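You operate a simulated robot arm through the tools that you are given. There is no shell and no other tool. Be economical: measure what you need, move in short steps, check, and stop when the job is done.

You run a simulated robot arm. Do the job below in one go: nothing can be reset, and whatever is moved stays where it is left.

## Task
Load the green-tipped bobbin, then the blue-tipped one, on the turntable; step it on after each.
Fine: switch the checker on; one step each time.

Only the result counts: the job must be done as asked and must still hold three seconds after the hand-in. Knocking over, shifting, dropping, spilling or breaking anything else fails it.

## Robot
A 7-joint arm with a three-finger gripper, fixed in place. Base frame: the origin is at the foot of the arm, x ahead of it, y to its left, z up. Readings come in m, degrees, newtons and seconds.
With the tool pointing down near the work surface it reaches from about 0.48 to 0.94 m from the base axis. Its first joint turns from -166.0 to 166.0 degrees. Payload 2.69 kg.
The TCP is the grasp point between the finger pads, 0.029 m short of the fingertips. In the tool frame z runs along the fingers and y along their closing line. Largest opening 0.12 m; the body of the gripper starts 0.078 m behind the TCP.
Orientation is told as [roll, pitch, yaw] about the base's x, y, z axes, in that order, counted from this pose: with the fingers straight down and closing along the base's y, the tool's x points along the base's -x, its y along +y and its z along -z.

## Interface
- The arm moves only by the tool step_arm. Its argument "deltas" is a list of rows, each a list of 6 numbers: the shift along the tool's x, y, z in units of 40 mm (1.0 is 40 mm), then the turn, a rotation vector about the tool's x, y, z in units of 4 degrees (1.0 is 4 degrees). In form: [[tx, ty, tz, ax, ay, az], ...]. A call has 1 to 12 rows; each row shifts and turns the commanded pose from where the row before left it, along the tool's axes as they then stand. "gripper" is the opening, from 0 (shut) to 1 (fully open), set as the call begins (left out, the last holds). A call with a number of a shift or a turn outside -1 to 1 is refused whole. A row lasts 0.2 s, in which the tool goes at most 0.05 m and 8.6 degrees; a call with a longer step from one row to the next is refused whole, and so is a gripper value outside its range. A pose out of reach is approached as far as the arm can. The call stops where the force on the tool passes 40 N (or 10 N more than at its start, if that is more) or the arm is blocked; 0.2 s more then pass. Each finger halts on what it meets, pressing with about 35 N; the grip force reading is that of the motor and also rises with nothing between the fingers. The clock runs only during rows and for 0.2 s after the last one: add rows that do not move to give the fingers time. It gives the time, the measured TCP pose, the force on the tool (base axes), the opening and the grip force at its end, in the units of the frame above (readings bear some noise), with the torque about the TCP (base axes, N m) and any sound that the robot's microphone picked up.
- Cameras (640 x 400 px; columns grow to the right, rows downward): "scene" is fixed at [0.219, -0.6519, 1.4559]; the picture's right is [0.87, -0.49, 0.00], its down [-0.27, -0.47, -0.84] and it looks along [0.41, 0.73, -0.55] (base axes); focal length 345 px, centre (320, 200). "wrist" rides on the gripper at [0.063, 0, -0.104] in the tool frame; the picture's right is [0.00, 1.00, 0.00], its down [-0.83, 0.00, -0.56] and it looks along [-0.56, 0.00, 0.83] (tool axes); focal length 275 px, centre (320, 200). There is no depth. A picture from a camera that has moved, and an enlarged one, comes with that camera's place and axes in the base frame and with its lens.
- grab_frame(camera): a new picture of that camera. No time passes.
- raise_lower(by): slides the trunk up (or, below 0, down) by that many m; the arm rides with it, the base frame stays. It gives what a move gives, with no picture.
- close_up(camera, box): a new picture of the part [left, top, right, bottom] of that camera's present view, enlarged. No time passes.
- finish_job(): hands the job in; it is judged then, once.

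Go step by step. Nothing tells you positions but the pictures and the camera data: compare them with the known pose of the tool, close in by small moves and look again before you grip or let go. The budget is 120 turns and 76 pictures, counting those below and the enlarged ones. Unless the task says otherwise, let go and move clear before handing in, and close with one line.

The tools are called after ">>>" by a JSON object that holds its "fn" and its "kwargs". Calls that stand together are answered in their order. step_arm: Moves the arm, as the interface text tells. Its arguments: {"type":"object","properties":{"deltas":{"type":"array","items":{"type":"array","items":{"type":"number"}}},"gripper":{"type":"number"}},"required":["deltas"]} The other tools are called the same way: raise_lower (by) slides the trunk up or down; grab_frame (camera) takes a picture; close_up (camera, box) takes an enlarged picture of a part of a camera's view; finish_job () hands the job in.

At the start:

```text
clock: 0.0
tcp_pos: [0.4851, -0.1145, 1.1616]
tool_rot: [0.0, 0.1, 0.1]
force: [0.3, 0.0, -0.5]
moment: [0.0, 0.01, -0.05]
grip_width: 0.1201
grasp_force: 0.2
trunk travel left (down, up): [-0.575, 0.038]
```

scene: 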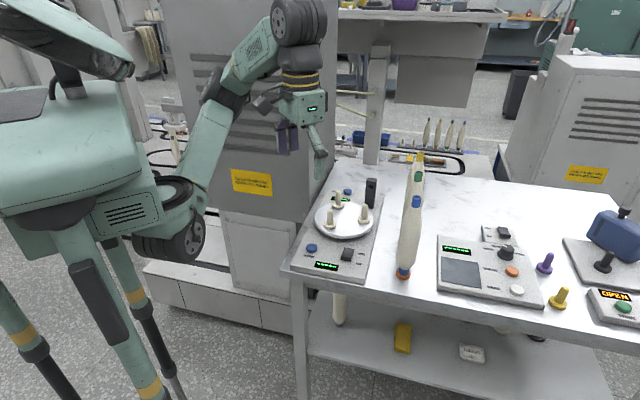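
wrist: 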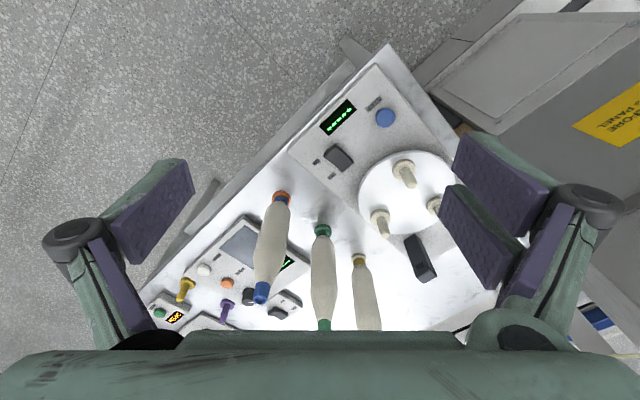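

I see a table with a turntable unit (disc with pegs, display, blue button, dark rocker), three bobbins lying or standing, and a second panel. I'll look closer before moving.

>>> {"fn": "close_up", "kwargs": {"camera": "scene", "box": [280, 160, 400, 290]}}

>>> {"fn": "close_up", "kwargs": {"camera": "scene", "box": [380, 140, 640, 330]}}

>>> {"fn": "close_up", "kwargs": {"camera": "wrist", "box": [140, 60, 480, 340]}}

```text
3.08 times, centred on (340, 225) of scene
camera zoom: at [0.219, -0.6519, 1.4559], right [0.87, -0.49, 0.0], down [-0.27, -0.47, -0.84], along [0.41, 0.73, -0.55], focal length 1062 px, centre (258, 123)
```

zoom: 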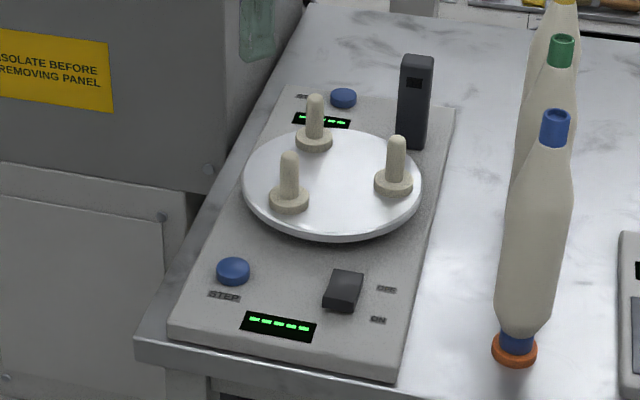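

```text
2.11 times, centred on (510, 235) of scene
camera zoom: at [0.219, -0.6519, 1.4559], right [0.87, -0.49, 0.0], down [-0.27, -0.47, -0.84], along [0.41, 0.73, -0.55], focal length 726 px, centre (-80, 126)
```

zoom: 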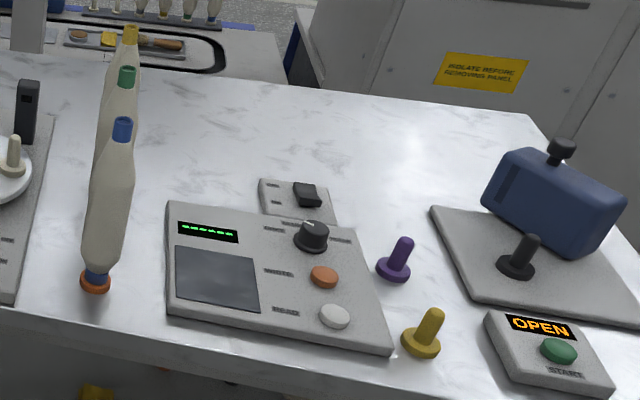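

```text
1.43 times, centred on (310, 200) of wrist
camera zoom: at [0.4202, -0.1143, 1.2651], right [0.0, 1.0, 0.0], down [0.83, 0.0, 0.56], along [0.56, 0.0, -0.83], focal length 393 px, centre (334, 200)
```

zoom: 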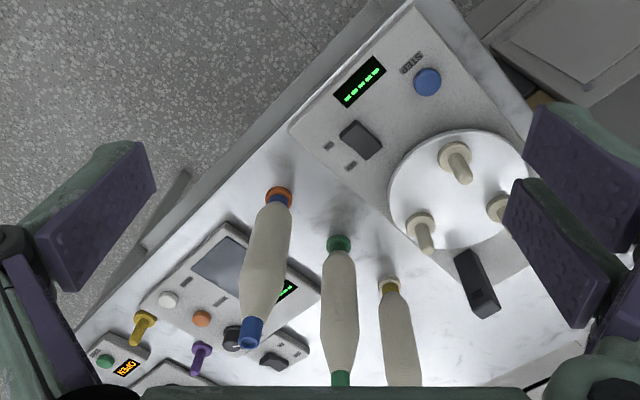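

The bobbins stand upright at about (0.72,-0.20), (0.805,-0.11) and (0.89,-0.025), with the table at z≈0.81. I need the turntable markings in more detail.

>>> {"fn": "close_up", "kwargs": {"camera": "scene", "box": [300, 230, 370, 280]}}

>>> {"fn": "close_up", "kwargs": {"camera": "scene", "box": [310, 170, 390, 240]}}

>>> {"fn": "close_up", "kwargs": {"camera": "wrist", "box": [280, 60, 480, 300]}}

>>> {"fn": "close_up", "kwargs": {"camera": "scene", "box": [440, 210, 560, 310]}}

```text
8.00 times, centred on (335, 255) of scene
camera zoom: at [0.219, -0.6519, 1.4559], right [0.87, -0.49, 0.0], down [-0.27, -0.47, -0.84], along [0.41, 0.73, -0.55], focal length 2761 px, centre (200, -240)
```

zoom: 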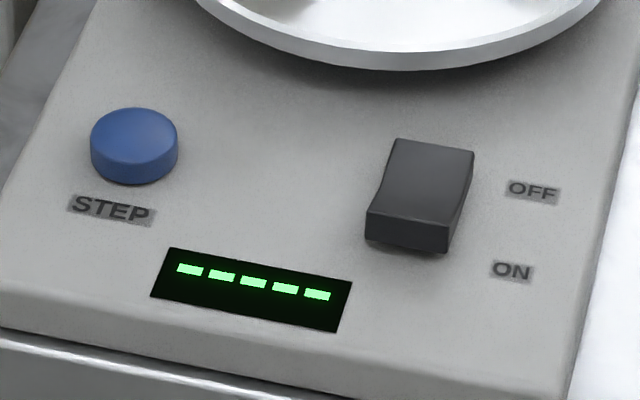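

```text
5.71 times, centred on (350, 205) of scene
camera zoom: at [0.219, -0.6519, 1.4559], right [0.87, -0.49, 0.0], down [-0.27, -0.47, -0.84], along [0.41, 0.73, -0.55], focal length 1972 px, centre (149, 171)
```

zoom: 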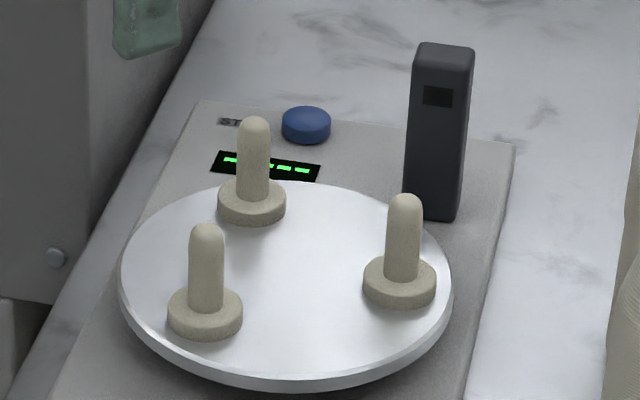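

```text
1.67 times, centred on (380, 180) of wrist
camera zoom: at [0.4202, -0.1143, 1.2651], right [0.0, 1.0, 0.0], down [0.83, 0.0, 0.56], along [0.56, 0.0, -0.83], focal length 459 px, centre (220, 233)
```

zoom: 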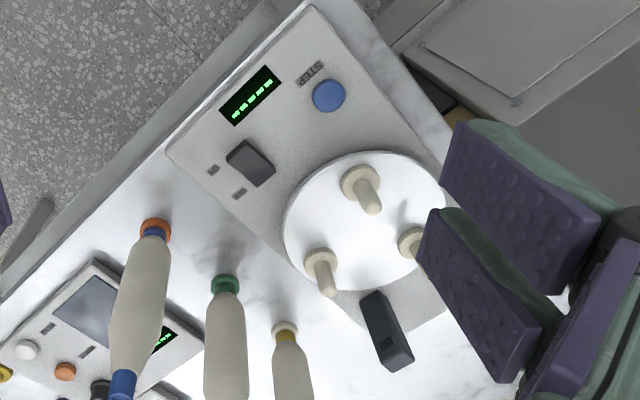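

```text
4.00 times, centred on (500, 260) of scene
camera zoom: at [0.219, -0.6519, 1.4559], right [0.87, -0.49, 0.0], down [-0.27, -0.47, -0.84], along [0.41, 0.73, -0.55], focal length 1380 px, centre (-400, -40)
```

zoom: 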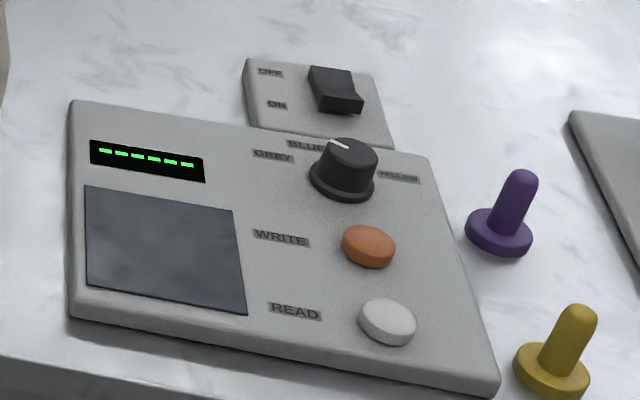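

The turntable has two blue buttons, an ON/OFF rocker and a dark sensor post. I'll move sideways so the wrist camera sees the whole unit.

>>> {"fn": "step_arm", "kwargs": {"deltas": [[0, 0.8, 0, 0, 0, 0], [0, 0.8, 0, 0, 0, 0], [0, 0.8, 0, 0, 0, 0], [0, 0.8, 0, 0, 0, 0]], "gripper": 1}}

>>> {"fn": "grab_frame", "kwargs": {"camera": "wrist"}}

>>> {"fn": "close_up", "kwargs": {"camera": "wrist", "box": [240, 50, 460, 310]}}

>>> {"fn": "close_up", "kwargs": {"camera": "scene", "box": [330, 175, 360, 205]}}

```text
clock: 1.2
tcp_pos: [0.4851, -0.0107, 1.1571]
tool_rot: [-0.7, 0.5, -6.2]
force: [-0.2, -0.9, -0.7]
moment: [0.01, 0.02, 0.0]
grip_width: 0.1202
grasp_force: 0.0
trunk travel left (down, up): [-0.575, 0.038]
stopped in row 4: the arm was blocked; the commanded pose is now the measured one
```

```text
66 pictures are left
camera wrist: at [0.4227, -0.0034, 1.2623], right [0.1, 0.99, -0.01], down [0.83, -0.08, 0.55], along [0.55, -0.07, -0.84], focal length 275 px, centre (320, 200)
```

wrist: 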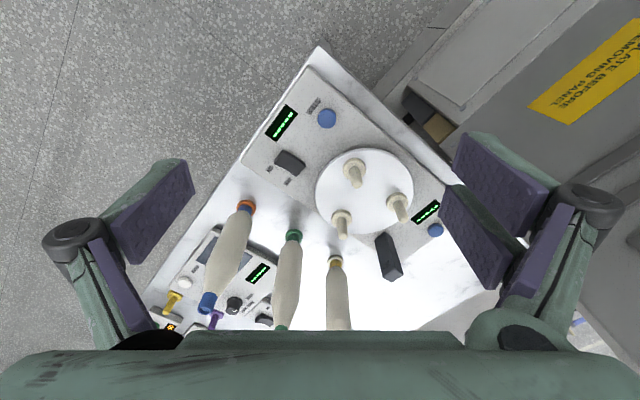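

```text
1.54 times, centred on (350, 180) of wrist
camera zoom: at [0.4227, -0.0034, 1.2623], right [0.1, 0.99, -0.01], down [0.83, -0.08, 0.55], along [0.55, -0.07, -0.84], focal length 424 px, centre (274, 231)
```

zoom: 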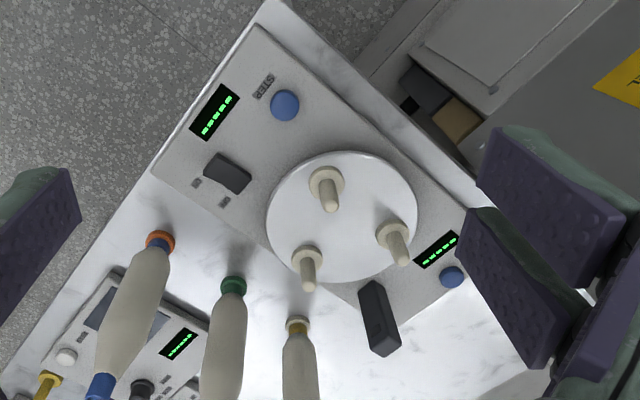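

```text
13.33 times, centred on (345, 190) of scene
camera zoom: at [0.219, -0.6519, 1.4559], right [0.87, -0.49, 0.0], down [-0.27, -0.47, -0.84], along [0.41, 0.73, -0.55], focal length 4601 px, centre (-13, 333)
```

zoom: 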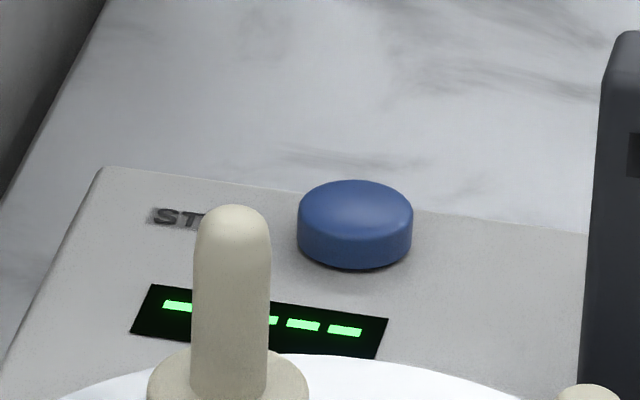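

The move stopped short, probably because some part of the arm is near the cabinet. I'll check the scene.

>>> {"fn": "grab_frame", "kwargs": {"camera": "scene"}}

```text
63 pictures are left
```

scene: 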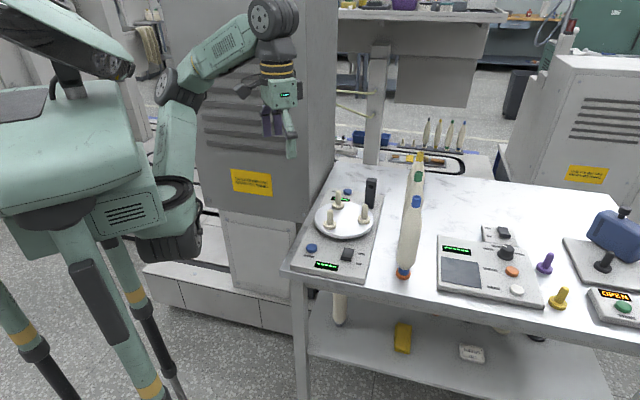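

The elbow seems close to the cabinet on the left, so I'll back out to the right. Next I'll close the fingers and go above the turntable's rocker at about (0.609,-0.097), whose ON end is raised.

>>> {"fn": "step_arm", "kwargs": {"deltas": [[0, -0.6, 0, 0.1, 0, -0.8], [0, -0.6, 0, 0.08, 0, -0.75], [-0.8, -0.5, 0, 0, 0, 0], [-0.8, -0.4, 0, 0, 0, 0], [-0.8, 0, 0, 0, 0, 0], [-0.7, 0, 0, 0, 0, 0], [0, 0, 0, 0, 0, 0], [0, 0, 0, 0, 0, 0]], "gripper": 0}}

>>> {"fn": "grab_frame", "kwargs": {"camera": "wrist"}}

```text
clock: 3.0
tcp_pos: [0.6052, -0.0939, 1.1555]
tool_rot: [-1.1, 0.4, 0.3]
force: [0.9, 0.2, -1.1]
moment: [-0.01, -0.01, -0.02]
grip_width: 0.0
grasp_force: 16.2
trunk travel left (down, up): [-0.575, 0.038]
```

```text
62 pictures are left
camera wrist: at [0.5417, -0.0916, 1.2617], right [-0.01, 1.0, -0.02], down [0.84, 0.02, 0.55], along [0.55, -0.01, -0.84], focal length 275 px, centre (320, 200)
```

wrist: 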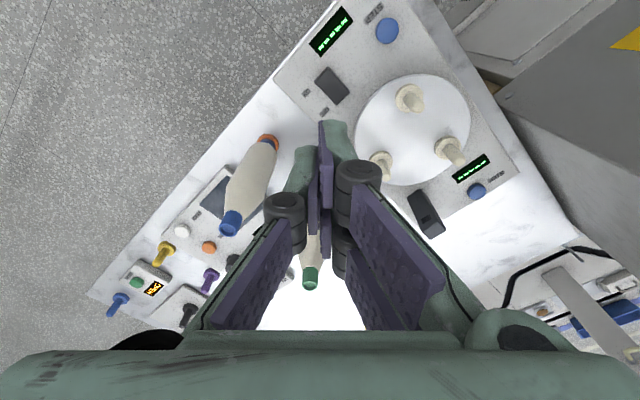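

The fingertips are nearly above the rocker's ON end at about (0.611,-0.093). I'll correct the small roll, then go down by the trunk and check.

>>> {"fn": "step_arm", "kwargs": {"deltas": [[-0.15, 0, 0, -0.27, 0, 0.05], [0, 0, 0, 0, 0, 0]]}}

>>> {"fn": "raise_lower", "kwargs": {"by": -0.22}}

>>> {"fn": "close_up", "kwargs": {"camera": "scene", "box": [280, 150, 420, 290]}}

>>> {"fn": "grab_frame", "kwargs": {"camera": "wrist"}}

```text
clock: 3.6
tcp_pos: [0.6096, -0.0942, 1.1511]
tool_rot: [-0.1, 0.3, 0.0]
force: [-0.3, 0.6, 1.0]
moment: [0.01, -0.03, 0.03]
grip_width: 0.0
grasp_force: 28.8
out of reach, approached as far as the arm can: row 1
trunk travel left (down, up): [-0.575, 0.038]
```

```text
clock: 5.9
tcp_pos: [0.6085, -0.0935, 0.9316]
tool_rot: [-0.2, 0.2, 0.2]
force: [0.8, -0.4, 0.5]
moment: [0.01, 0.02, -0.01]
grip_width: 0.0001
grasp_force: 28.4
trunk travel left (down, up): [-0.355, 0.258]
```

```text
2.86 times, centred on (350, 220) of scene
camera zoom: at [0.219, -0.6519, 1.4559], right [0.87, -0.49, 0.0], down [-0.27, -0.47, -0.84], along [0.41, 0.73, -0.55], focal length 986 px, centre (234, 143)
```

zoom: 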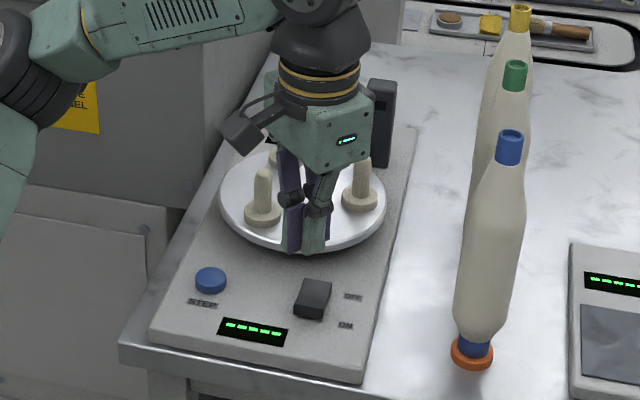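

```text
60 pictures are left
camera wrist: at [0.5463, -0.0933, 1.0366], right [-0.01, 1.0, 0.0], down [0.83, 0.01, 0.55], along [0.55, 0.0, -0.83], focal length 275 px, centre (320, 200)
```

wrist: 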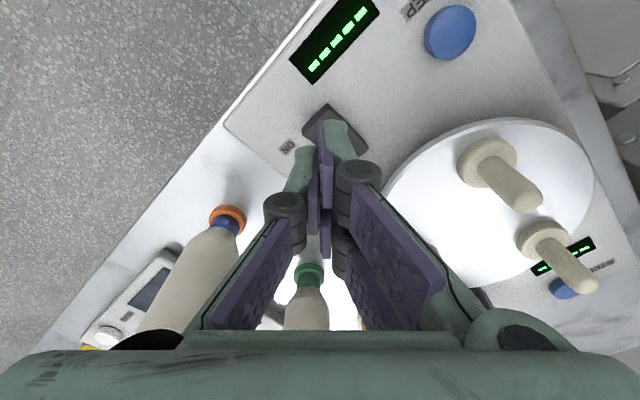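

The tip is right over the ON end of the rocker. I'll lower slowly.

>>> {"fn": "step_arm", "kwargs": {"deltas": [[0, 0, 0.5, 0, 0, 0], [0, 0, 0.5, 0, 0, 0], [0, 0, 0.2, 0, 0, 0], [0, 0, 0.15, 0, 0, 0], [0, 0, 0.1, 0, 0, 0], [0, 0, 0.1, 0, 0, 0], [0, 0, 0.1, 0, 0, 0]]}}

>>> {"fn": "close_up", "kwargs": {"camera": "scene", "box": [290, 170, 390, 290]}}

```text
clock: 7.5
tcp_pos: [0.6098, -0.0946, 0.8648]
tool_rot: [-0.2, 0.3, 0.2]
force: [0.2, 0.4, 0.3]
moment: [0.0, 0.01, 0.0]
grip_width: 0.0001
grasp_force: 28.5
trunk travel left (down, up): [-0.355, 0.258]
```

```text
3.33 times, centred on (340, 230) of scene
camera zoom: at [0.219, -0.6519, 1.4559], right [0.87, -0.49, 0.0], down [-0.27, -0.47, -0.84], along [0.41, 0.73, -0.55], focal length 1150 px, centre (253, 100)
```

zoom: 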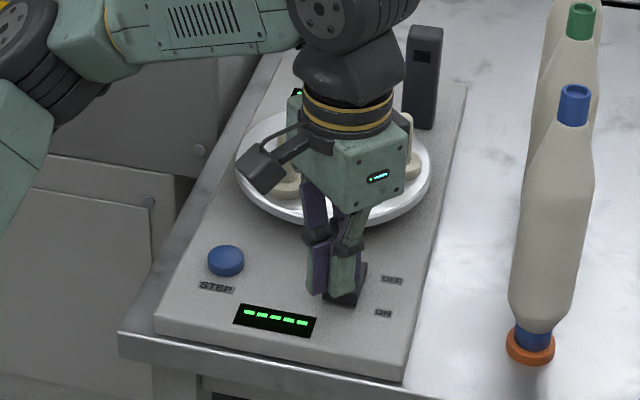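

No contact yet, with the tip at z≈0.836. I'll check the alignment once with the wrist camera.

>>> {"fn": "close_up", "kwargs": {"camera": "wrist", "box": [250, 60, 400, 180]}}

>>> {"fn": "close_up", "kwargs": {"camera": "scene", "box": [325, 230, 365, 270]}}

```text
3.33 times, centred on (325, 120) of wrist
camera zoom: at [0.5461, -0.0932, 0.9706], right [-0.01, 1.0, 0.0], down [0.83, 0.01, 0.55], along [0.55, 0.0, -0.83], focal length 918 px, centre (303, 467)
```

zoom: 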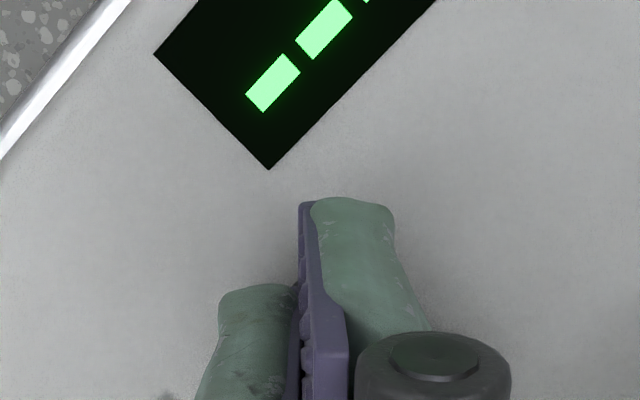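

```text
10.00 times, centred on (345, 250) of scene
camera zoom: at [0.219, -0.6519, 1.4559], right [0.87, -0.49, 0.0], down [-0.27, -0.47, -0.84], along [0.41, 0.73, -0.55], focal length 3451 px, centre (70, -300)
```

zoom: 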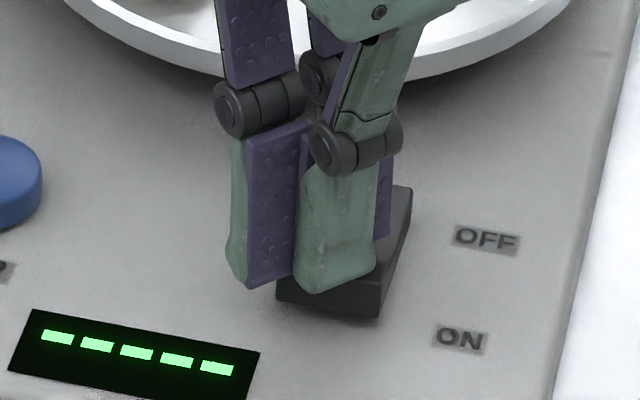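

The fingertip is a few mm left of the rocker's middle. I'll shift by (+6,-4) mm and press.

>>> {"fn": "step_arm", "kwargs": {"deltas": [[-0.15, -0.1, 0, 0, 0, 0], [0, 0, 0.08, 0, 0, 0], [0, 0, 0.08, 0, 0, 0], [0, 0, 0.08, 0, 0, 0], [0, 0, 0.08, 0, 0, 0]]}}

>>> {"fn": "close_up", "kwargs": {"camera": "scene", "box": [325, 230, 365, 270]}}

```text
clock: 8.5
tcp_pos: [0.615, -0.0958, 0.8613]
tool_rot: [-0.5, -0.4, 0.2]
force: [-5.7, 3.1, 18.3]
moment: [0.21, -0.24, 0.04]
grip_width: 0.0002
grasp_force: 28.6
trunk travel left (down, up): [-0.355, 0.258]
stopped in row 4: the force on the tool passed its limit at 44 N (the readings are from after the stop); the commanded pose is now the measured one
```

```text
10.00 times, centred on (345, 250) of scene
camera zoom: at [0.219, -0.6519, 1.4559], right [0.87, -0.49, 0.0], down [-0.27, -0.47, -0.84], along [0.41, 0.73, -0.55], focal length 3451 px, centre (70, -300)
```

zoom: 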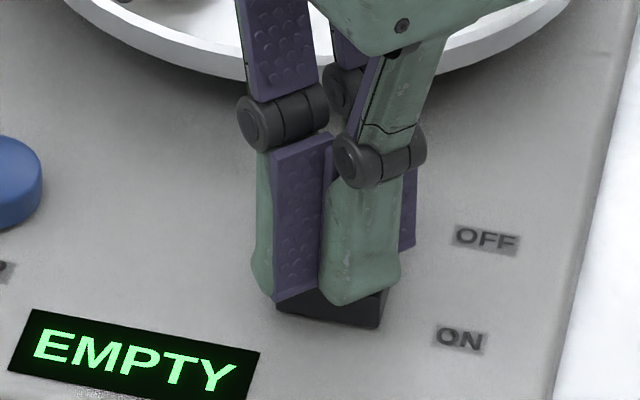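

The display now reads "EMPTY", so the checker is on. I'll lift away and rise.

>>> {"fn": "step_arm", "kwargs": {"deltas": [[0, 0, -0.5, 0, 0, 0], [0, 0, -0.9, 0.05, -0.1, 0.05], [0, 0, -0.9, 0.05, 0, 0]]}}

>>> {"fn": "raise_lower", "kwargs": {"by": 0.19}}

>>> {"fn": "close_up", "kwargs": {"camera": "scene", "box": [290, 160, 390, 290]}}

```text
clock: 9.3
tcp_pos: [0.6165, -0.0936, 0.9359]
tool_rot: [-1.1, -0.7, -0.2]
force: [-0.1, 1.0, 0.1]
moment: [0.0, 0.02, 0.01]
grip_width: 0.0001
grasp_force: 28.7
out of reach, approached as far as the arm can: row 3
trunk travel left (down, up): [-0.355, 0.258]
```

```text
clock: 11.4
tcp_pos: [0.617, -0.0948, 1.1282]
tool_rot: [-1.1, -0.6, 0.0]
force: [-0.4, -0.6, 0.0]
moment: [-0.03, 0.0, 0.01]
grip_width: 0.0
grasp_force: 28.9
trunk travel left (down, up): [-0.545, 0.068]
```

```text
3.08 times, centred on (340, 225) of scene
camera zoom: at [0.219, -0.6519, 1.4559], right [0.87, -0.49, 0.0], down [-0.27, -0.47, -0.84], along [0.41, 0.73, -0.55], focal length 1062 px, centre (258, 123)
```

zoom: 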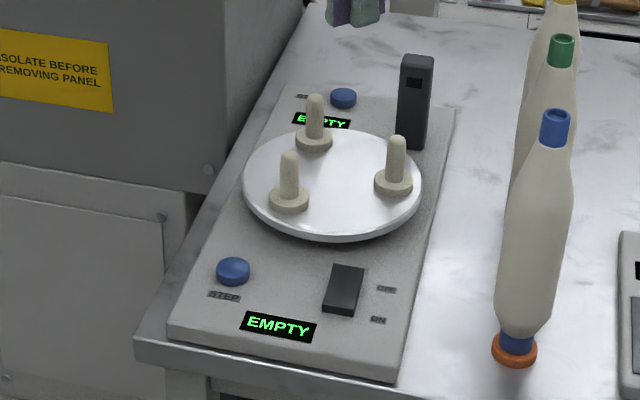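

Both displays show EMPTY and the rocker is on. Next I'll open the fingers and go above the green-tipped bobbin at about (0.805,-0.110).

>>> {"fn": "step_arm", "kwargs": {"deltas": [[0, 0, 0, -0.27, 0.15, 0], [-0.9, -0.1, 0, 0, 0, 0], [-0.9, -0.1, 0, 0, 0, 0], [-0.9, -0.1, 0, 0, 0, 0], [-0.9, -0.1, 0, 0, 0, 0], [-0.8, 0, 0, 0, 0, 0], [0, 0, 0, 0, 0, 0]], "gripper": 0.9}}

>>> {"fn": "grab_frame", "kwargs": {"camera": "wrist"}}

>>> {"fn": "close_up", "kwargs": {"camera": "scene", "box": [340, 90, 500, 290]}}

```text
clock: 13.0
tcp_pos: [0.7909, -0.1105, 1.103]
tool_rot: [0.0, -0.2, -0.1]
force: [-0.1, -0.3, -0.1]
moment: [0.02, -0.01, 0.01]
grip_width: 0.1078
grasp_force: 0.1
out of reach, approached as far as the arm can: row 1, 3, 4, 5
trunk travel left (down, up): [-0.545, 0.068]
```

```text
54 pictures are left
camera wrist: at [0.7267, -0.1109, 1.2075], right [0.0, 1.0, 0.0], down [0.83, 0.0, 0.56], along [0.56, 0.0, -0.83], focal length 275 px, centre (320, 200)
```

wrist: 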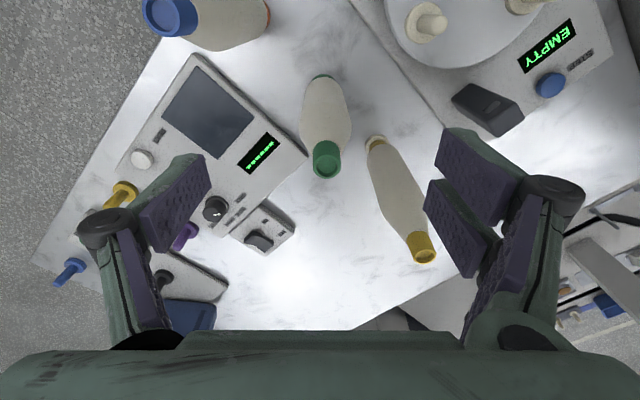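

```text
2.00 times, centred on (420, 190) of scene
camera zoom: at [0.219, -0.6519, 1.4559], right [0.87, -0.49, 0.0], down [-0.27, -0.47, -0.84], along [0.41, 0.73, -0.55], focal length 690 px, centre (120, 220)
```

zoom: 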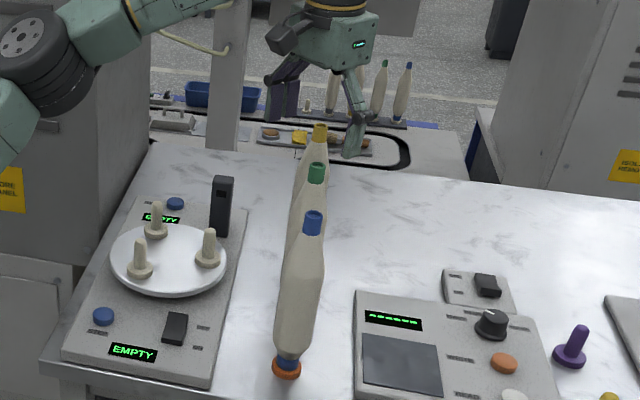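

The green-tipped bobbin is at about (0.807,-0.108). I'll align and lower partway around its tip, then look again.

>>> {"fn": "step_arm", "kwargs": {"deltas": [[-0.4, 0.07, 0, 0, 0, 0], [0, 0, 0, 0, 0, 0]]}}

>>> {"fn": "raise_lower", "kwargs": {"by": -0.06}}

>>> {"fn": "grab_frame", "kwargs": {"camera": "wrist"}}

>>> {"fn": "close_up", "kwargs": {"camera": "scene", "box": [340, 90, 500, 290]}}

```text
clock: 13.6
tcp_pos: [0.806, -0.1078, 1.1013]
tool_rot: [0.1, -0.2, 0.0]
force: [0.5, -0.7, -0.3]
moment: [-0.01, 0.01, 0.03]
grip_width: 0.1081
grasp_force: 0.1
out of reach, approached as far as the arm can: row 1
trunk travel left (down, up): [-0.545, 0.068]
```

```text
clock: 14.6
tcp_pos: [0.8055, -0.1074, 1.0408]
tool_rot: [0.0, -0.2, 0.0]
force: [-0.6, 0.3, -0.7]
moment: [0.02, -0.02, -0.01]
grip_width: 0.1078
grasp_force: 0.1
trunk travel left (down, up): [-0.485, 0.128]
```

```text
52 pictures are left
camera wrist: at [0.7414, -0.1078, 1.1459], right [0.0, 1.0, 0.0], down [0.83, 0.0, 0.56], along [0.56, 0.0, -0.83], focal length 275 px, centre (320, 200)
```

wrist: 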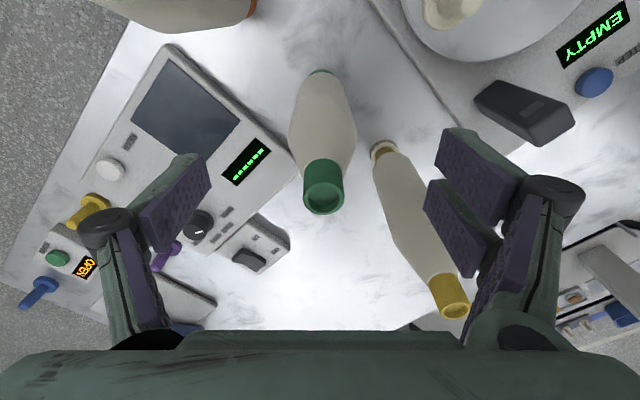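

```text
2.00 times, centred on (420, 190) of scene
camera zoom: at [0.219, -0.6519, 1.4559], right [0.87, -0.49, 0.0], down [-0.27, -0.47, -0.84], along [0.41, 0.73, -0.55], focal length 690 px, centre (120, 220)
```

zoom: 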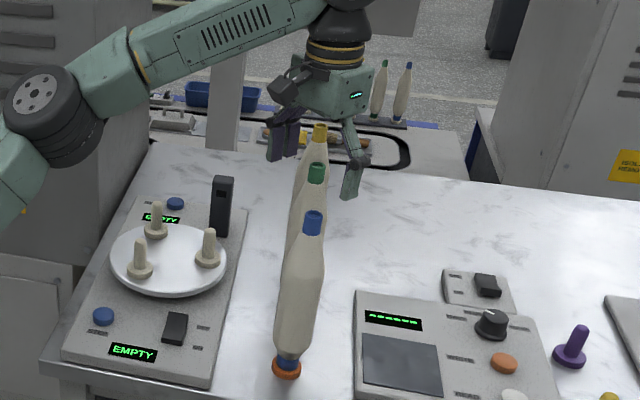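

The alignment is nearly right. I'll shift 5 mm forward, then lower so the grip point is at z≈0.972 and close.

>>> {"fn": "step_arm", "kwargs": {"deltas": [[-0.13, 0.03, 0, 0, 0, 0], [0, 0, 0, 0, 0, 0]]}}

>>> {"fn": "raise_lower", "kwargs": {"by": -0.068}}

>>> {"fn": "grab_frame", "kwargs": {"camera": "wrist"}}

```text
clock: 15.2
tcp_pos: [0.8112, -0.1079, 1.0406]
tool_rot: [0.0, -0.2, 0.0]
force: [0.0, 0.2, -0.2]
moment: [0.0, 0.04, -0.04]
grip_width: 0.1081
grasp_force: 0.0
trunk travel left (down, up): [-0.485, 0.128]
```

```text
clock: 16.3
tcp_pos: [0.8115, -0.1074, 0.9725]
tool_rot: [0.0, -0.2, 0.0]
force: [-0.2, -0.2, -0.6]
moment: [0.01, 0.01, -0.01]
grip_width: 0.1081
grasp_force: 0.0
trunk travel left (down, up): [-0.417, 0.196]
```

```text
50 pictures are left
camera wrist: at [0.7469, -0.1072, 1.0771], right [0.0, 1.0, 0.0], down [0.83, 0.0, 0.56], along [0.56, 0.0, -0.83], focal length 275 px, centre (320, 200)
```

wrist: 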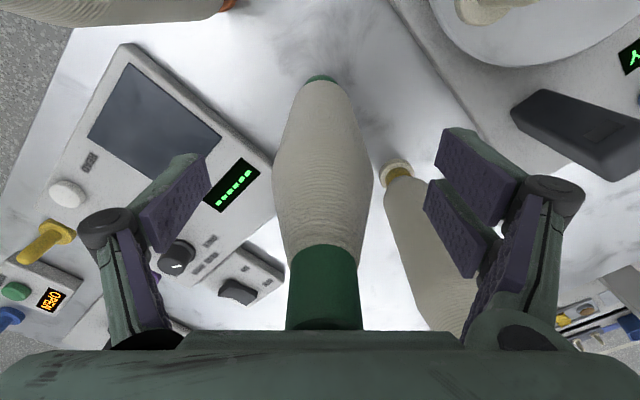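

The bobbin is centred between the fingers, so I'll close on it.

>>> {"fn": "step_arm", "kwargs": {"deltas": [[0, 0, 0, 0, 0, 0], [0, 0, 0, 0, 0, 0], [0, 0, 0, 0, 0, 0], [0, 0, 0, 0, 0, 0], [0, 0, 0, 0, 0, 0], [0, 0, 0, 0, 0, 0], [0, 0, 0, 0, 0, 0]], "gripper": 0}}

>>> {"fn": "close_up", "kwargs": {"camera": "scene", "box": [340, 90, 500, 290]}}

```text
clock: 17.9
tcp_pos: [0.8108, -0.1079, 0.9723]
tool_rot: [0.0, -0.3, 0.0]
force: [0.1, -0.8, 0.7]
moment: [0.03, 0.0, 0.0]
grip_width: 0.0466
grasp_force: 35.4
trunk travel left (down, up): [-0.417, 0.196]
```

```text
2.00 times, centred on (420, 190) of scene
camera zoom: at [0.219, -0.6519, 1.4559], right [0.87, -0.49, 0.0], down [-0.27, -0.47, -0.84], along [0.41, 0.73, -0.55], focal length 690 px, centre (120, 220)
```

zoom: 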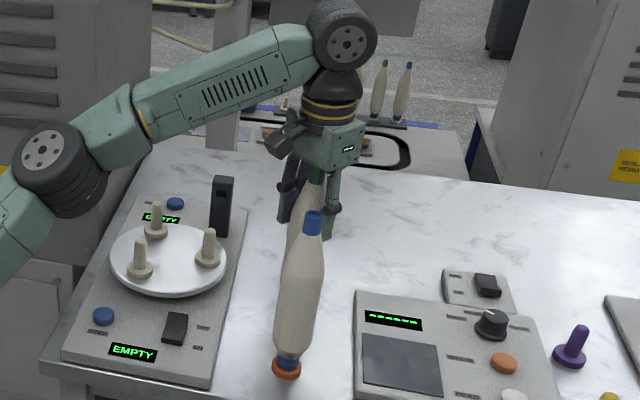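

The grip is firm at 46.6 mm. I'll lift with the trunk and check that the bobbin hangs straight.

>>> {"fn": "raise_lower", "kwargs": {"by": 0.165}}

>>> {"fn": "step_arm", "kwargs": {"deltas": [[0.7, 0.6, 0, 0, 0, 0], [0.7, 0.6, 0, 0, 0, 0], [0.7, 0.6, 0, 0, 0, 0], [0.7, 0.6, 0, 0, 0, 0], [0, 0, 0, 0, 0, 0]]}}

>>> {"fn": "grab_frame", "kwargs": {"camera": "scene"}}

>>> {"fn": "grab_frame", "kwargs": {"camera": "wrist"}}

```text
clock: 19.8
tcp_pos: [0.8109, -0.1067, 1.1368]
tool_rot: [0.0, -0.1, 0.0]
force: [0.7, 0.3, -1.9]
moment: [0.01, -0.04, -0.02]
grip_width: 0.0466
grasp_force: 34.8
trunk travel left (down, up): [-0.582, 0.031]
```

```text
clock: 21.0
tcp_pos: [0.6966, -0.0091, 1.1362]
tool_rot: [0.0, -0.2, 0.0]
force: [0.6, 0.6, -1.1]
moment: [-0.03, 0.04, 0.0]
grip_width: 0.0466
grasp_force: 34.4
trunk travel left (down, up): [-0.582, 0.031]
```

```text
48 pictures are left
```

scene: 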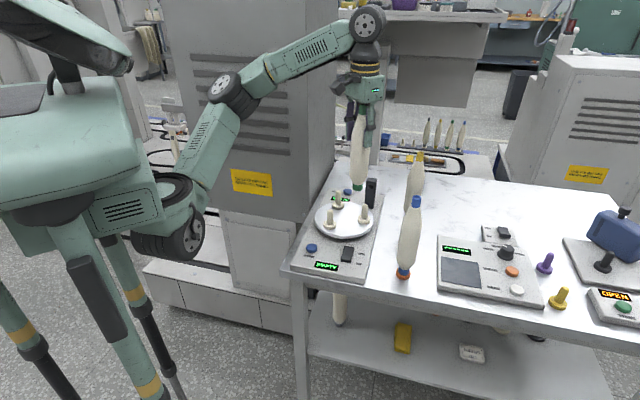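

```text
47 pictures are left
camera wrist: at [0.6316, -0.0092, 1.2418], right [0.0, 1.0, 0.0], down [0.83, 0.0, 0.56], along [0.56, 0.0, -0.83], focal length 275 px, centre (320, 200)
```

wrist: 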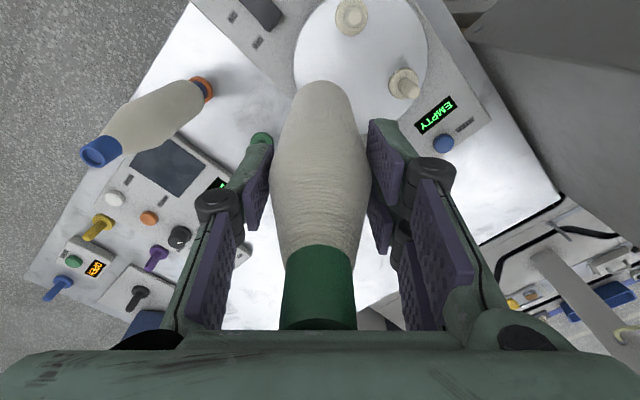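

The bobbin hangs straight, and the load peg opposite the post is at about (0.634,0.028). I'll move there high and carefully, because the cabinet limited me earlier.

>>> {"fn": "step_arm", "kwargs": {"deltas": [[0.5, 0.3, 0, 0, 0, 0], [0.5, 0.3, 0, 0, 0, 0], [0.56, 0.32, 0, 0, 0, 0], [0, 0, 0, 0, 0, 0]]}}

>>> {"fn": "close_up", "kwargs": {"camera": "scene", "box": [270, 60, 430, 260]}}

>>> {"fn": "grab_frame", "kwargs": {"camera": "wrist"}}

```text
clock: 22.0
tcp_pos: [0.6346, 0.0274, 1.1347]
tool_rot: [-0.2, -0.3, -0.1]
force: [0.1, 0.5, -0.9]
moment: [-0.02, -0.02, 0.01]
grip_width: 0.0469
grasp_force: 35.5
trunk travel left (down, up): [-0.582, 0.031]
```

```text
2.00 times, centred on (350, 160) of scene
camera zoom: at [0.219, -0.6519, 1.4559], right [0.87, -0.49, 0.0], down [-0.27, -0.47, -0.84], along [0.41, 0.73, -0.55], focal length 690 px, centre (260, 280)
```

zoom: 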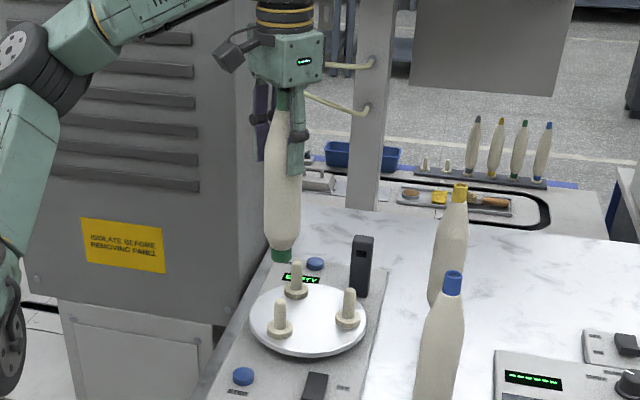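

```text
45 pictures are left
camera wrist: at [0.5698, 0.0273, 1.2404], right [0.0, 1.0, 0.0], down [0.83, 0.0, 0.56], along [0.56, 0.0, -0.83], focal length 275 px, centre (320, 200)
```

wrist: 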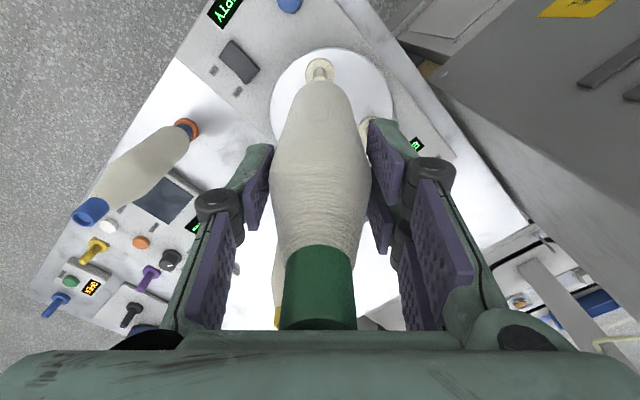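

I'm above the load peg. I'll lower to about 12 mm over the peg top and check the alignment.

>>> {"fn": "raise_lower", "kwargs": {"by": -0.056}}

>>> {"fn": "close_up", "kwargs": {"camera": "scene", "box": [310, 160, 380, 240]}}

>>> {"fn": "close_up", "kwargs": {"camera": "wrist", "box": [240, 20, 400, 140]}}

```text
clock: 22.9
tcp_pos: [0.6345, 0.0273, 1.0795]
tool_rot: [0.0, -0.1, 0.0]
force: [0.6, 0.5, -1.4]
moment: [-0.01, 0.0, -0.01]
grip_width: 0.0467
grasp_force: 34.6
trunk travel left (down, up): [-0.526, 0.087]
```

```text
5.00 times, centred on (345, 200) of scene
camera zoom: at [0.219, -0.6519, 1.4559], right [0.87, -0.49, 0.0], down [-0.27, -0.47, -0.84], along [0.41, 0.73, -0.55], focal length 1726 px, centre (195, 200)
```

zoom: 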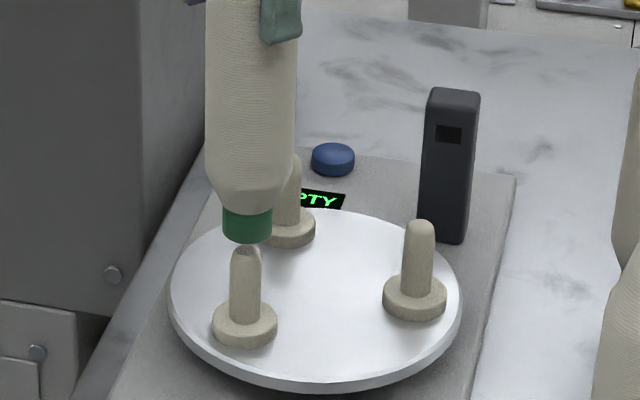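

```text
3.33 times, centred on (320, 80) of wrist
camera zoom: at [0.5699, 0.027, 1.1846], right [0.0, 1.0, 0.0], down [0.83, 0.0, 0.56], along [0.56, 0.0, -0.83], focal length 918 px, centre (320, 600)
```

zoom: 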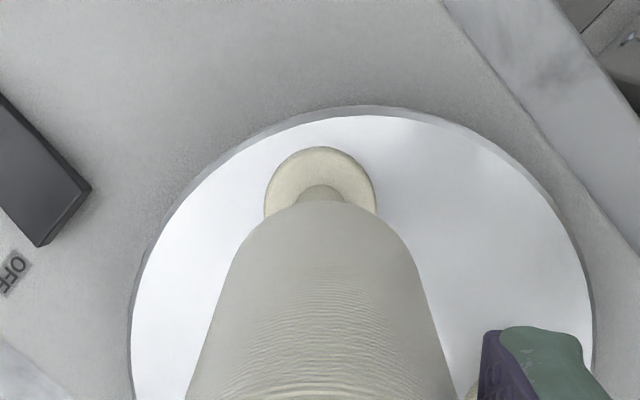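

The bobbin is within about 2 mm of the peg axis, so I'll correct -2 mm in x and lower it slowly onto the peg.

>>> {"fn": "step_arm", "kwargs": {"deltas": [[0.045, 0, 0, 0, 0, 0], [0, 0, 0.1, 0, 0, 0], [0, 0, 0.1, 0, 0, 0], [0, 0, 0.1, 0, 0, 0], [0, 0, 0.1, 0, 0, 0], [0, 0, 0.1, 0, 0, 0], [0, 0, 0.1, 0, 0, 0]]}}

>>> {"fn": "close_up", "kwargs": {"camera": "scene", "box": [310, 160, 380, 240]}}

```text
clock: 24.5
tcp_pos: [0.6326, 0.026, 1.0556]
tool_rot: [0.0, -0.2, 0.0]
force: [0.1, 0.2, -1.4]
moment: [0.01, 0.01, -0.02]
grip_width: 0.0465
grasp_force: 34.8
trunk travel left (down, up): [-0.526, 0.087]
```

```text
5.00 times, centred on (345, 200) of scene
camera zoom: at [0.219, -0.6519, 1.4559], right [0.87, -0.49, 0.0], down [-0.27, -0.47, -0.84], along [0.41, 0.73, -0.55], focal length 1726 px, centre (195, 200)
```

zoom: 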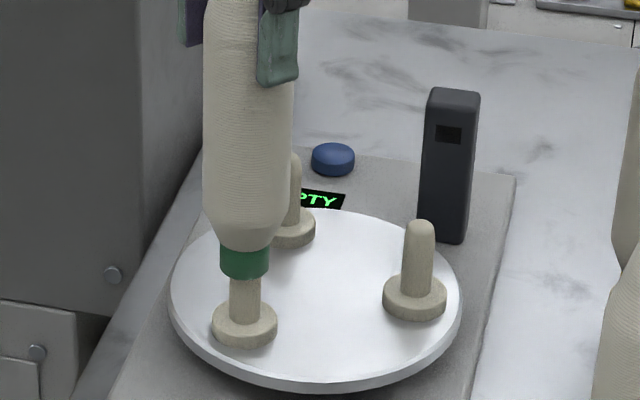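

The bobbin is sliding onto the peg without force. I'll continue down until it touches the flange.

>>> {"fn": "step_arm", "kwargs": {"deltas": [[0, 0, 0.1, 0, 0, 0], [0, 0, 0.1, 0, 0, 0], [0, 0, 0.1, 0, 0, 0], [0, 0, 0.1, 0, 0, 0], [0, 0, 0.1, 0, 0, 0], [0, 0, 0.1, 0, 0, 0], [0, 0, 0.1, 0, 0, 0], [0, 0, 0.1, 0, 0, 0]]}}

>>> {"fn": "close_up", "kwargs": {"camera": "scene", "box": [300, 160, 380, 280]}}

```text
clock: 26.3
tcp_pos: [0.6336, 0.0271, 1.0244]
tool_rot: [0.0, -0.3, 0.0]
force: [0.6, 0.4, -0.7]
moment: [0.0, -0.02, 0.02]
grip_width: 0.0468
grasp_force: 34.4
trunk travel left (down, up): [-0.526, 0.087]
```

```text
3.33 times, centred on (340, 220) of scene
camera zoom: at [0.219, -0.6519, 1.4559], right [0.87, -0.49, 0.0], down [-0.27, -0.47, -0.84], along [0.41, 0.73, -0.55], focal length 1150 px, centre (253, 133)
```

zoom: 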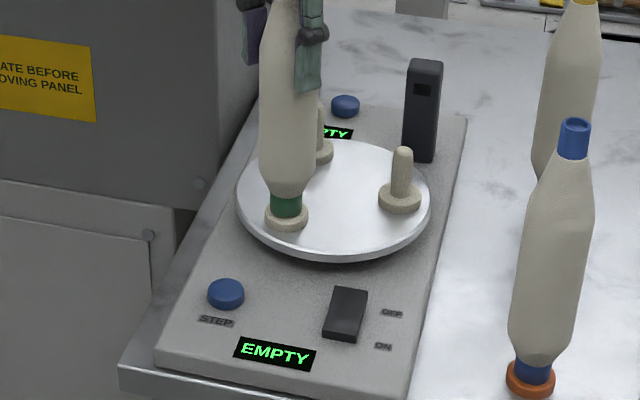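

It's almost seated, so I'll go on in 2 mm steps until it touches.

>>> {"fn": "step_arm", "kwargs": {"deltas": [[0, 0, 0.06, 0, 0, 0], [0, 0, 0.06, 0, 0, 0], [0, 0, 0.06, 0, 0, 0]]}}

>>> {"fn": "close_up", "kwargs": {"camera": "scene", "box": [310, 180, 370, 240]}}

```text
clock: 27.1
tcp_pos: [0.6313, 0.0253, 1.0214]
tool_rot: [-0.3, -0.9, 0.0]
force: [-3.3, 1.8, 20.6]
moment: [0.11, 0.66, -0.06]
grip_width: 0.0466
grasp_force: 35.3
trunk travel left (down, up): [-0.526, 0.087]
stopped in row 3: the force on the tool passed its limit at 43 N (the readings are from after the stop); the commanded pose is now the measured one
```

```text
6.67 times, centred on (340, 210) of scene
camera zoom: at [0.219, -0.6519, 1.4559], right [0.87, -0.49, 0.0], down [-0.27, -0.47, -0.84], along [0.41, 0.73, -0.55], focal length 2301 px, centre (187, 133)
```

zoom: 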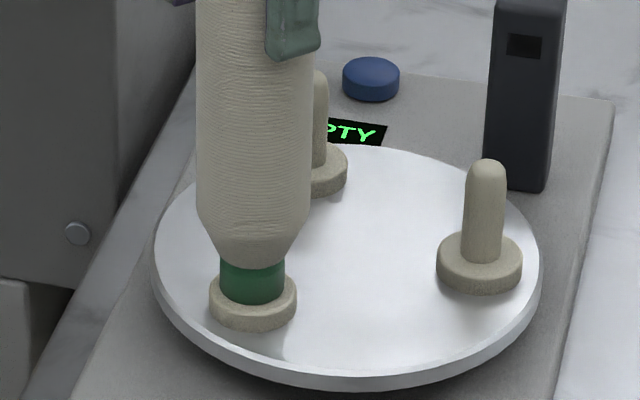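

It's seated on the flange. I'll open the fingers and let it stand.

>>> {"fn": "step_arm", "kwargs": {"deltas": [[0, 0, -0.05, 0, 0, 0], [0, 0, 0, 0, 0, 0], [0, 0, 0, 0, 0, 0], [0, 0, 0, 0, 0, 0], [0, 0, 0, 0, 0, 0]], "gripper": 0.8}}

>>> {"fn": "raise_lower", "kwargs": {"by": 0.08}}

>>> {"fn": "close_up", "kwargs": {"camera": "scene", "box": [280, 110, 440, 290]}}

>>> {"fn": "grab_frame", "kwargs": {"camera": "wrist"}}

```text
clock: 28.4
tcp_pos: [0.6332, 0.0273, 1.0212]
tool_rot: [-0.1, -0.5, -0.1]
force: [-0.4, 0.3, 0.0]
moment: [-0.02, 0.01, 0.02]
grip_width: 0.0961
grasp_force: 0.0
trunk travel left (down, up): [-0.526, 0.087]
```

```text
clock: 29.5
tcp_pos: [0.6341, 0.0256, 1.1011]
tool_rot: [-0.2, -0.6, 0.0]
force: [-0.5, 0.0, -0.6]
moment: [0.01, -0.01, -0.02]
grip_width: 0.0959
grasp_force: 0.0
trunk travel left (down, up): [-0.606, 0.007]
```

```text
2.22 times, centred on (360, 200) of scene
camera zoom: at [0.219, -0.6519, 1.4559], right [0.87, -0.49, 0.0], down [-0.27, -0.47, -0.84], along [0.41, 0.73, -0.55], focal length 767 px, centre (231, 200)
```

zoom: 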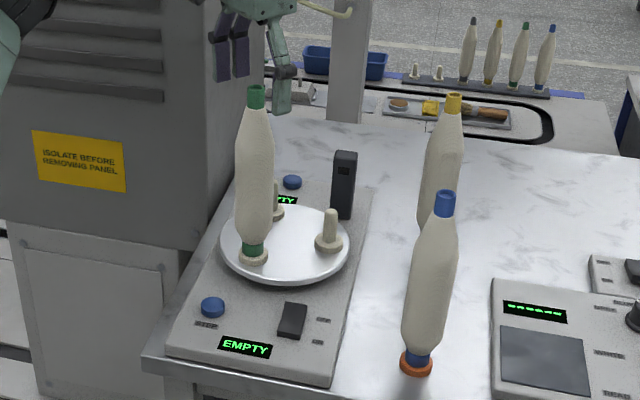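

```text
38 pictures are left
camera wrist: at [0.5678, 0.0268, 1.2054], right [-0.01, 1.0, 0.0], down [0.83, 0.01, 0.56], along [0.56, 0.0, -0.83], focal length 275 px, centre (320, 200)
```

wrist: 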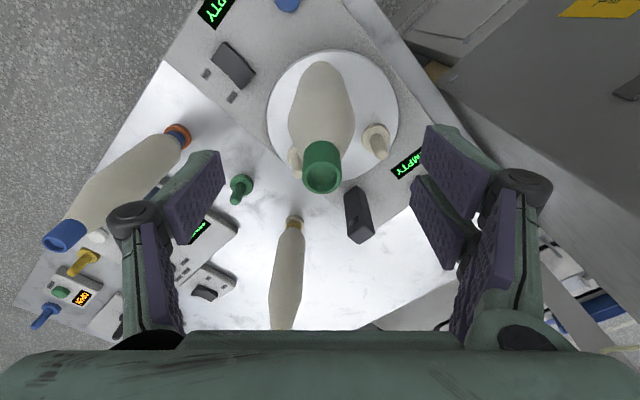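

Green stands seated on the load peg. Its top is still between my fingers, so I'll rise and back straight out in -x, then close the fingers and go above the near STEP button.

>>> {"fn": "step_arm", "kwargs": {"deltas": [[0, 0, -0.25, -0.05, 0.15, 0], [0, 0, -0.25, 0, 0, 0], [0.3, 0, 0, 0, 0, 0], [0.7, 0, 0, 0, 0, 0], [0.6, -0.3, 0, 0, 0, 0], [0.5, -0.7, 0, 0, 0, 0], [0, 0, 0, 0, 0, 0]]}}

>>> {"fn": "grab_frame", "kwargs": {"camera": "scene"}}

```text
clock: 31.1
tcp_pos: [0.5507, -0.0149, 1.1199]
tool_rot: [0.0, -0.1, 0.0]
force: [-0.3, 0.5, -0.3]
moment: [0.04, 0.01, 0.01]
grip_width: 0.0961
grasp_force: 0.0
trunk travel left (down, up): [-0.606, 0.007]
```

```text
37 pictures are left
```

scene: 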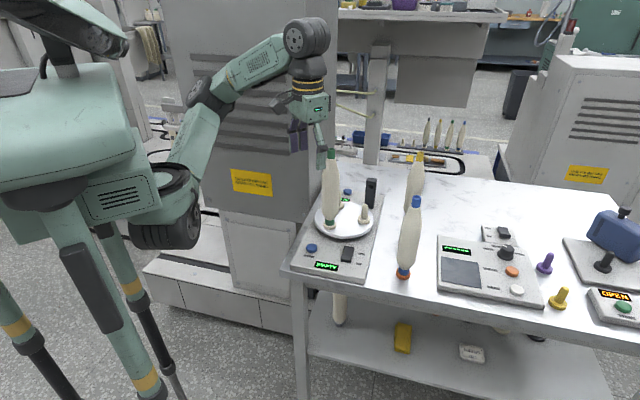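

I'm clear of the bobbin and above the STEP button. I'll close the fingers and descend partway with the trunk.

>>> {"fn": "step_arm", "kwargs": {"deltas": [[0, 0, 0, 0, 0, 0], [0, 0, 0, 0, 0, 0], [0, 0, 0, 0, 0, 0], [0, 0, 0, 0, 0, 0], [0, 0, 0, 0, 0, 0], [0, 0, 0, 0, 0, 0]], "gripper": 0}}

>>> {"fn": "raise_lower", "kwargs": {"by": -0.18}}

>>> {"fn": "close_up", "kwargs": {"camera": "scene", "box": [270, 130, 400, 290]}}

>>> {"fn": "grab_frame", "kwargs": {"camera": "wrist"}}

```text
clock: 32.5
tcp_pos: [0.5501, -0.0151, 1.1208]
tool_rot: [0.0, 0.0, 0.1]
force: [0.3, 0.2, 0.2]
moment: [0.01, 0.02, -0.01]
grip_width: 0.0001
grasp_force: 10.5
trunk travel left (down, up): [-0.606, 0.007]
```

```text
clock: 34.5
tcp_pos: [0.5502, -0.015, 0.9408]
tool_rot: [0.0, -0.1, 0.1]
force: [0.1, 0.4, -0.5]
moment: [0.02, 0.01, 0.02]
grip_width: 0.0
grasp_force: 28.6
trunk travel left (down, up): [-0.426, 0.187]
```

```text
2.50 times, centred on (335, 210) of scene
camera zoom: at [0.219, -0.6519, 1.4559], right [0.87, -0.49, 0.0], down [-0.27, -0.47, -0.84], along [0.41, 0.73, -0.55], focal length 863 px, centre (282, 175)
```

zoom: 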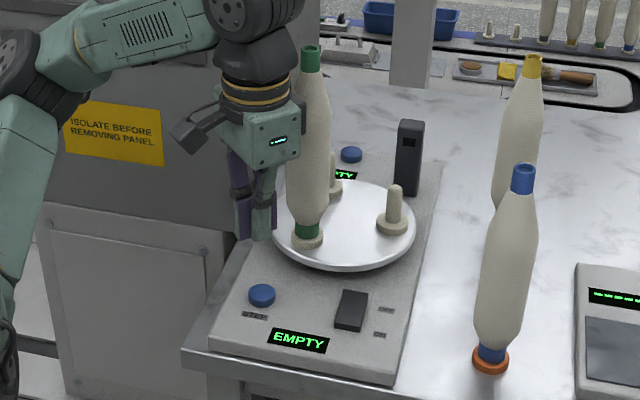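

```text
35 pictures are left
camera wrist: at [0.4865, -0.0147, 1.0453], right [-0.01, 1.0, 0.0], down [0.83, 0.0, 0.56], along [0.56, 0.0, -0.83], focal length 275 px, centre (320, 200)
```

wrist: 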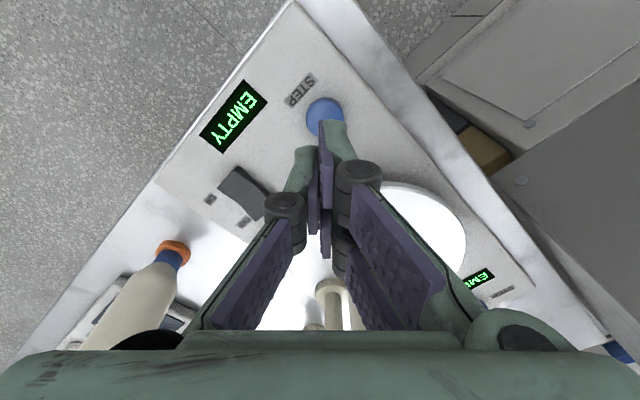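

The tip is over the STEP button. I'll descend close first.

>>> {"fn": "step_arm", "kwargs": {"deltas": [[0, 0.03, 0.6, 0, 0, 0], [0, 0, 0.6, 0, 0, 0], [0, 0, 0.5, 0, 0, 0], [0, 0, 0, 0, 0, 0]]}}

>>> {"fn": "close_up", "kwargs": {"camera": "scene", "box": [280, 200, 370, 280]}}

```text
clock: 35.5
tcp_pos: [0.5519, -0.0122, 0.8711]
tool_rot: [-0.1, -0.1, 0.1]
force: [-0.2, 0.0, 0.4]
moment: [0.01, -0.02, 0.01]
grip_width: 0.0
grasp_force: 28.7
trunk travel left (down, up): [-0.426, 0.187]
```

```text
5.00 times, centred on (325, 240) of scene
camera zoom: at [0.219, -0.6519, 1.4559], right [0.87, -0.49, 0.0], down [-0.27, -0.47, -0.84], along [0.41, 0.73, -0.55], focal length 1726 px, centre (295, 0)
```

zoom: 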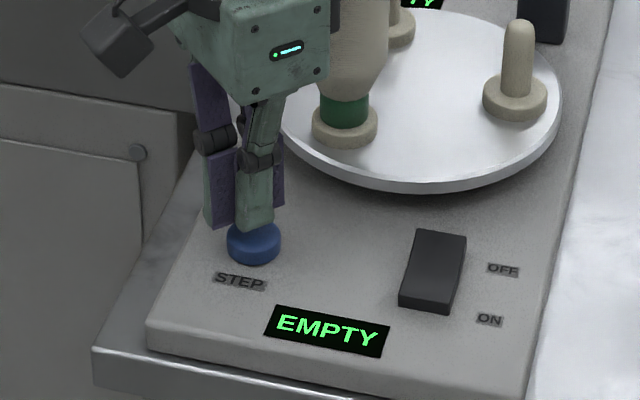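

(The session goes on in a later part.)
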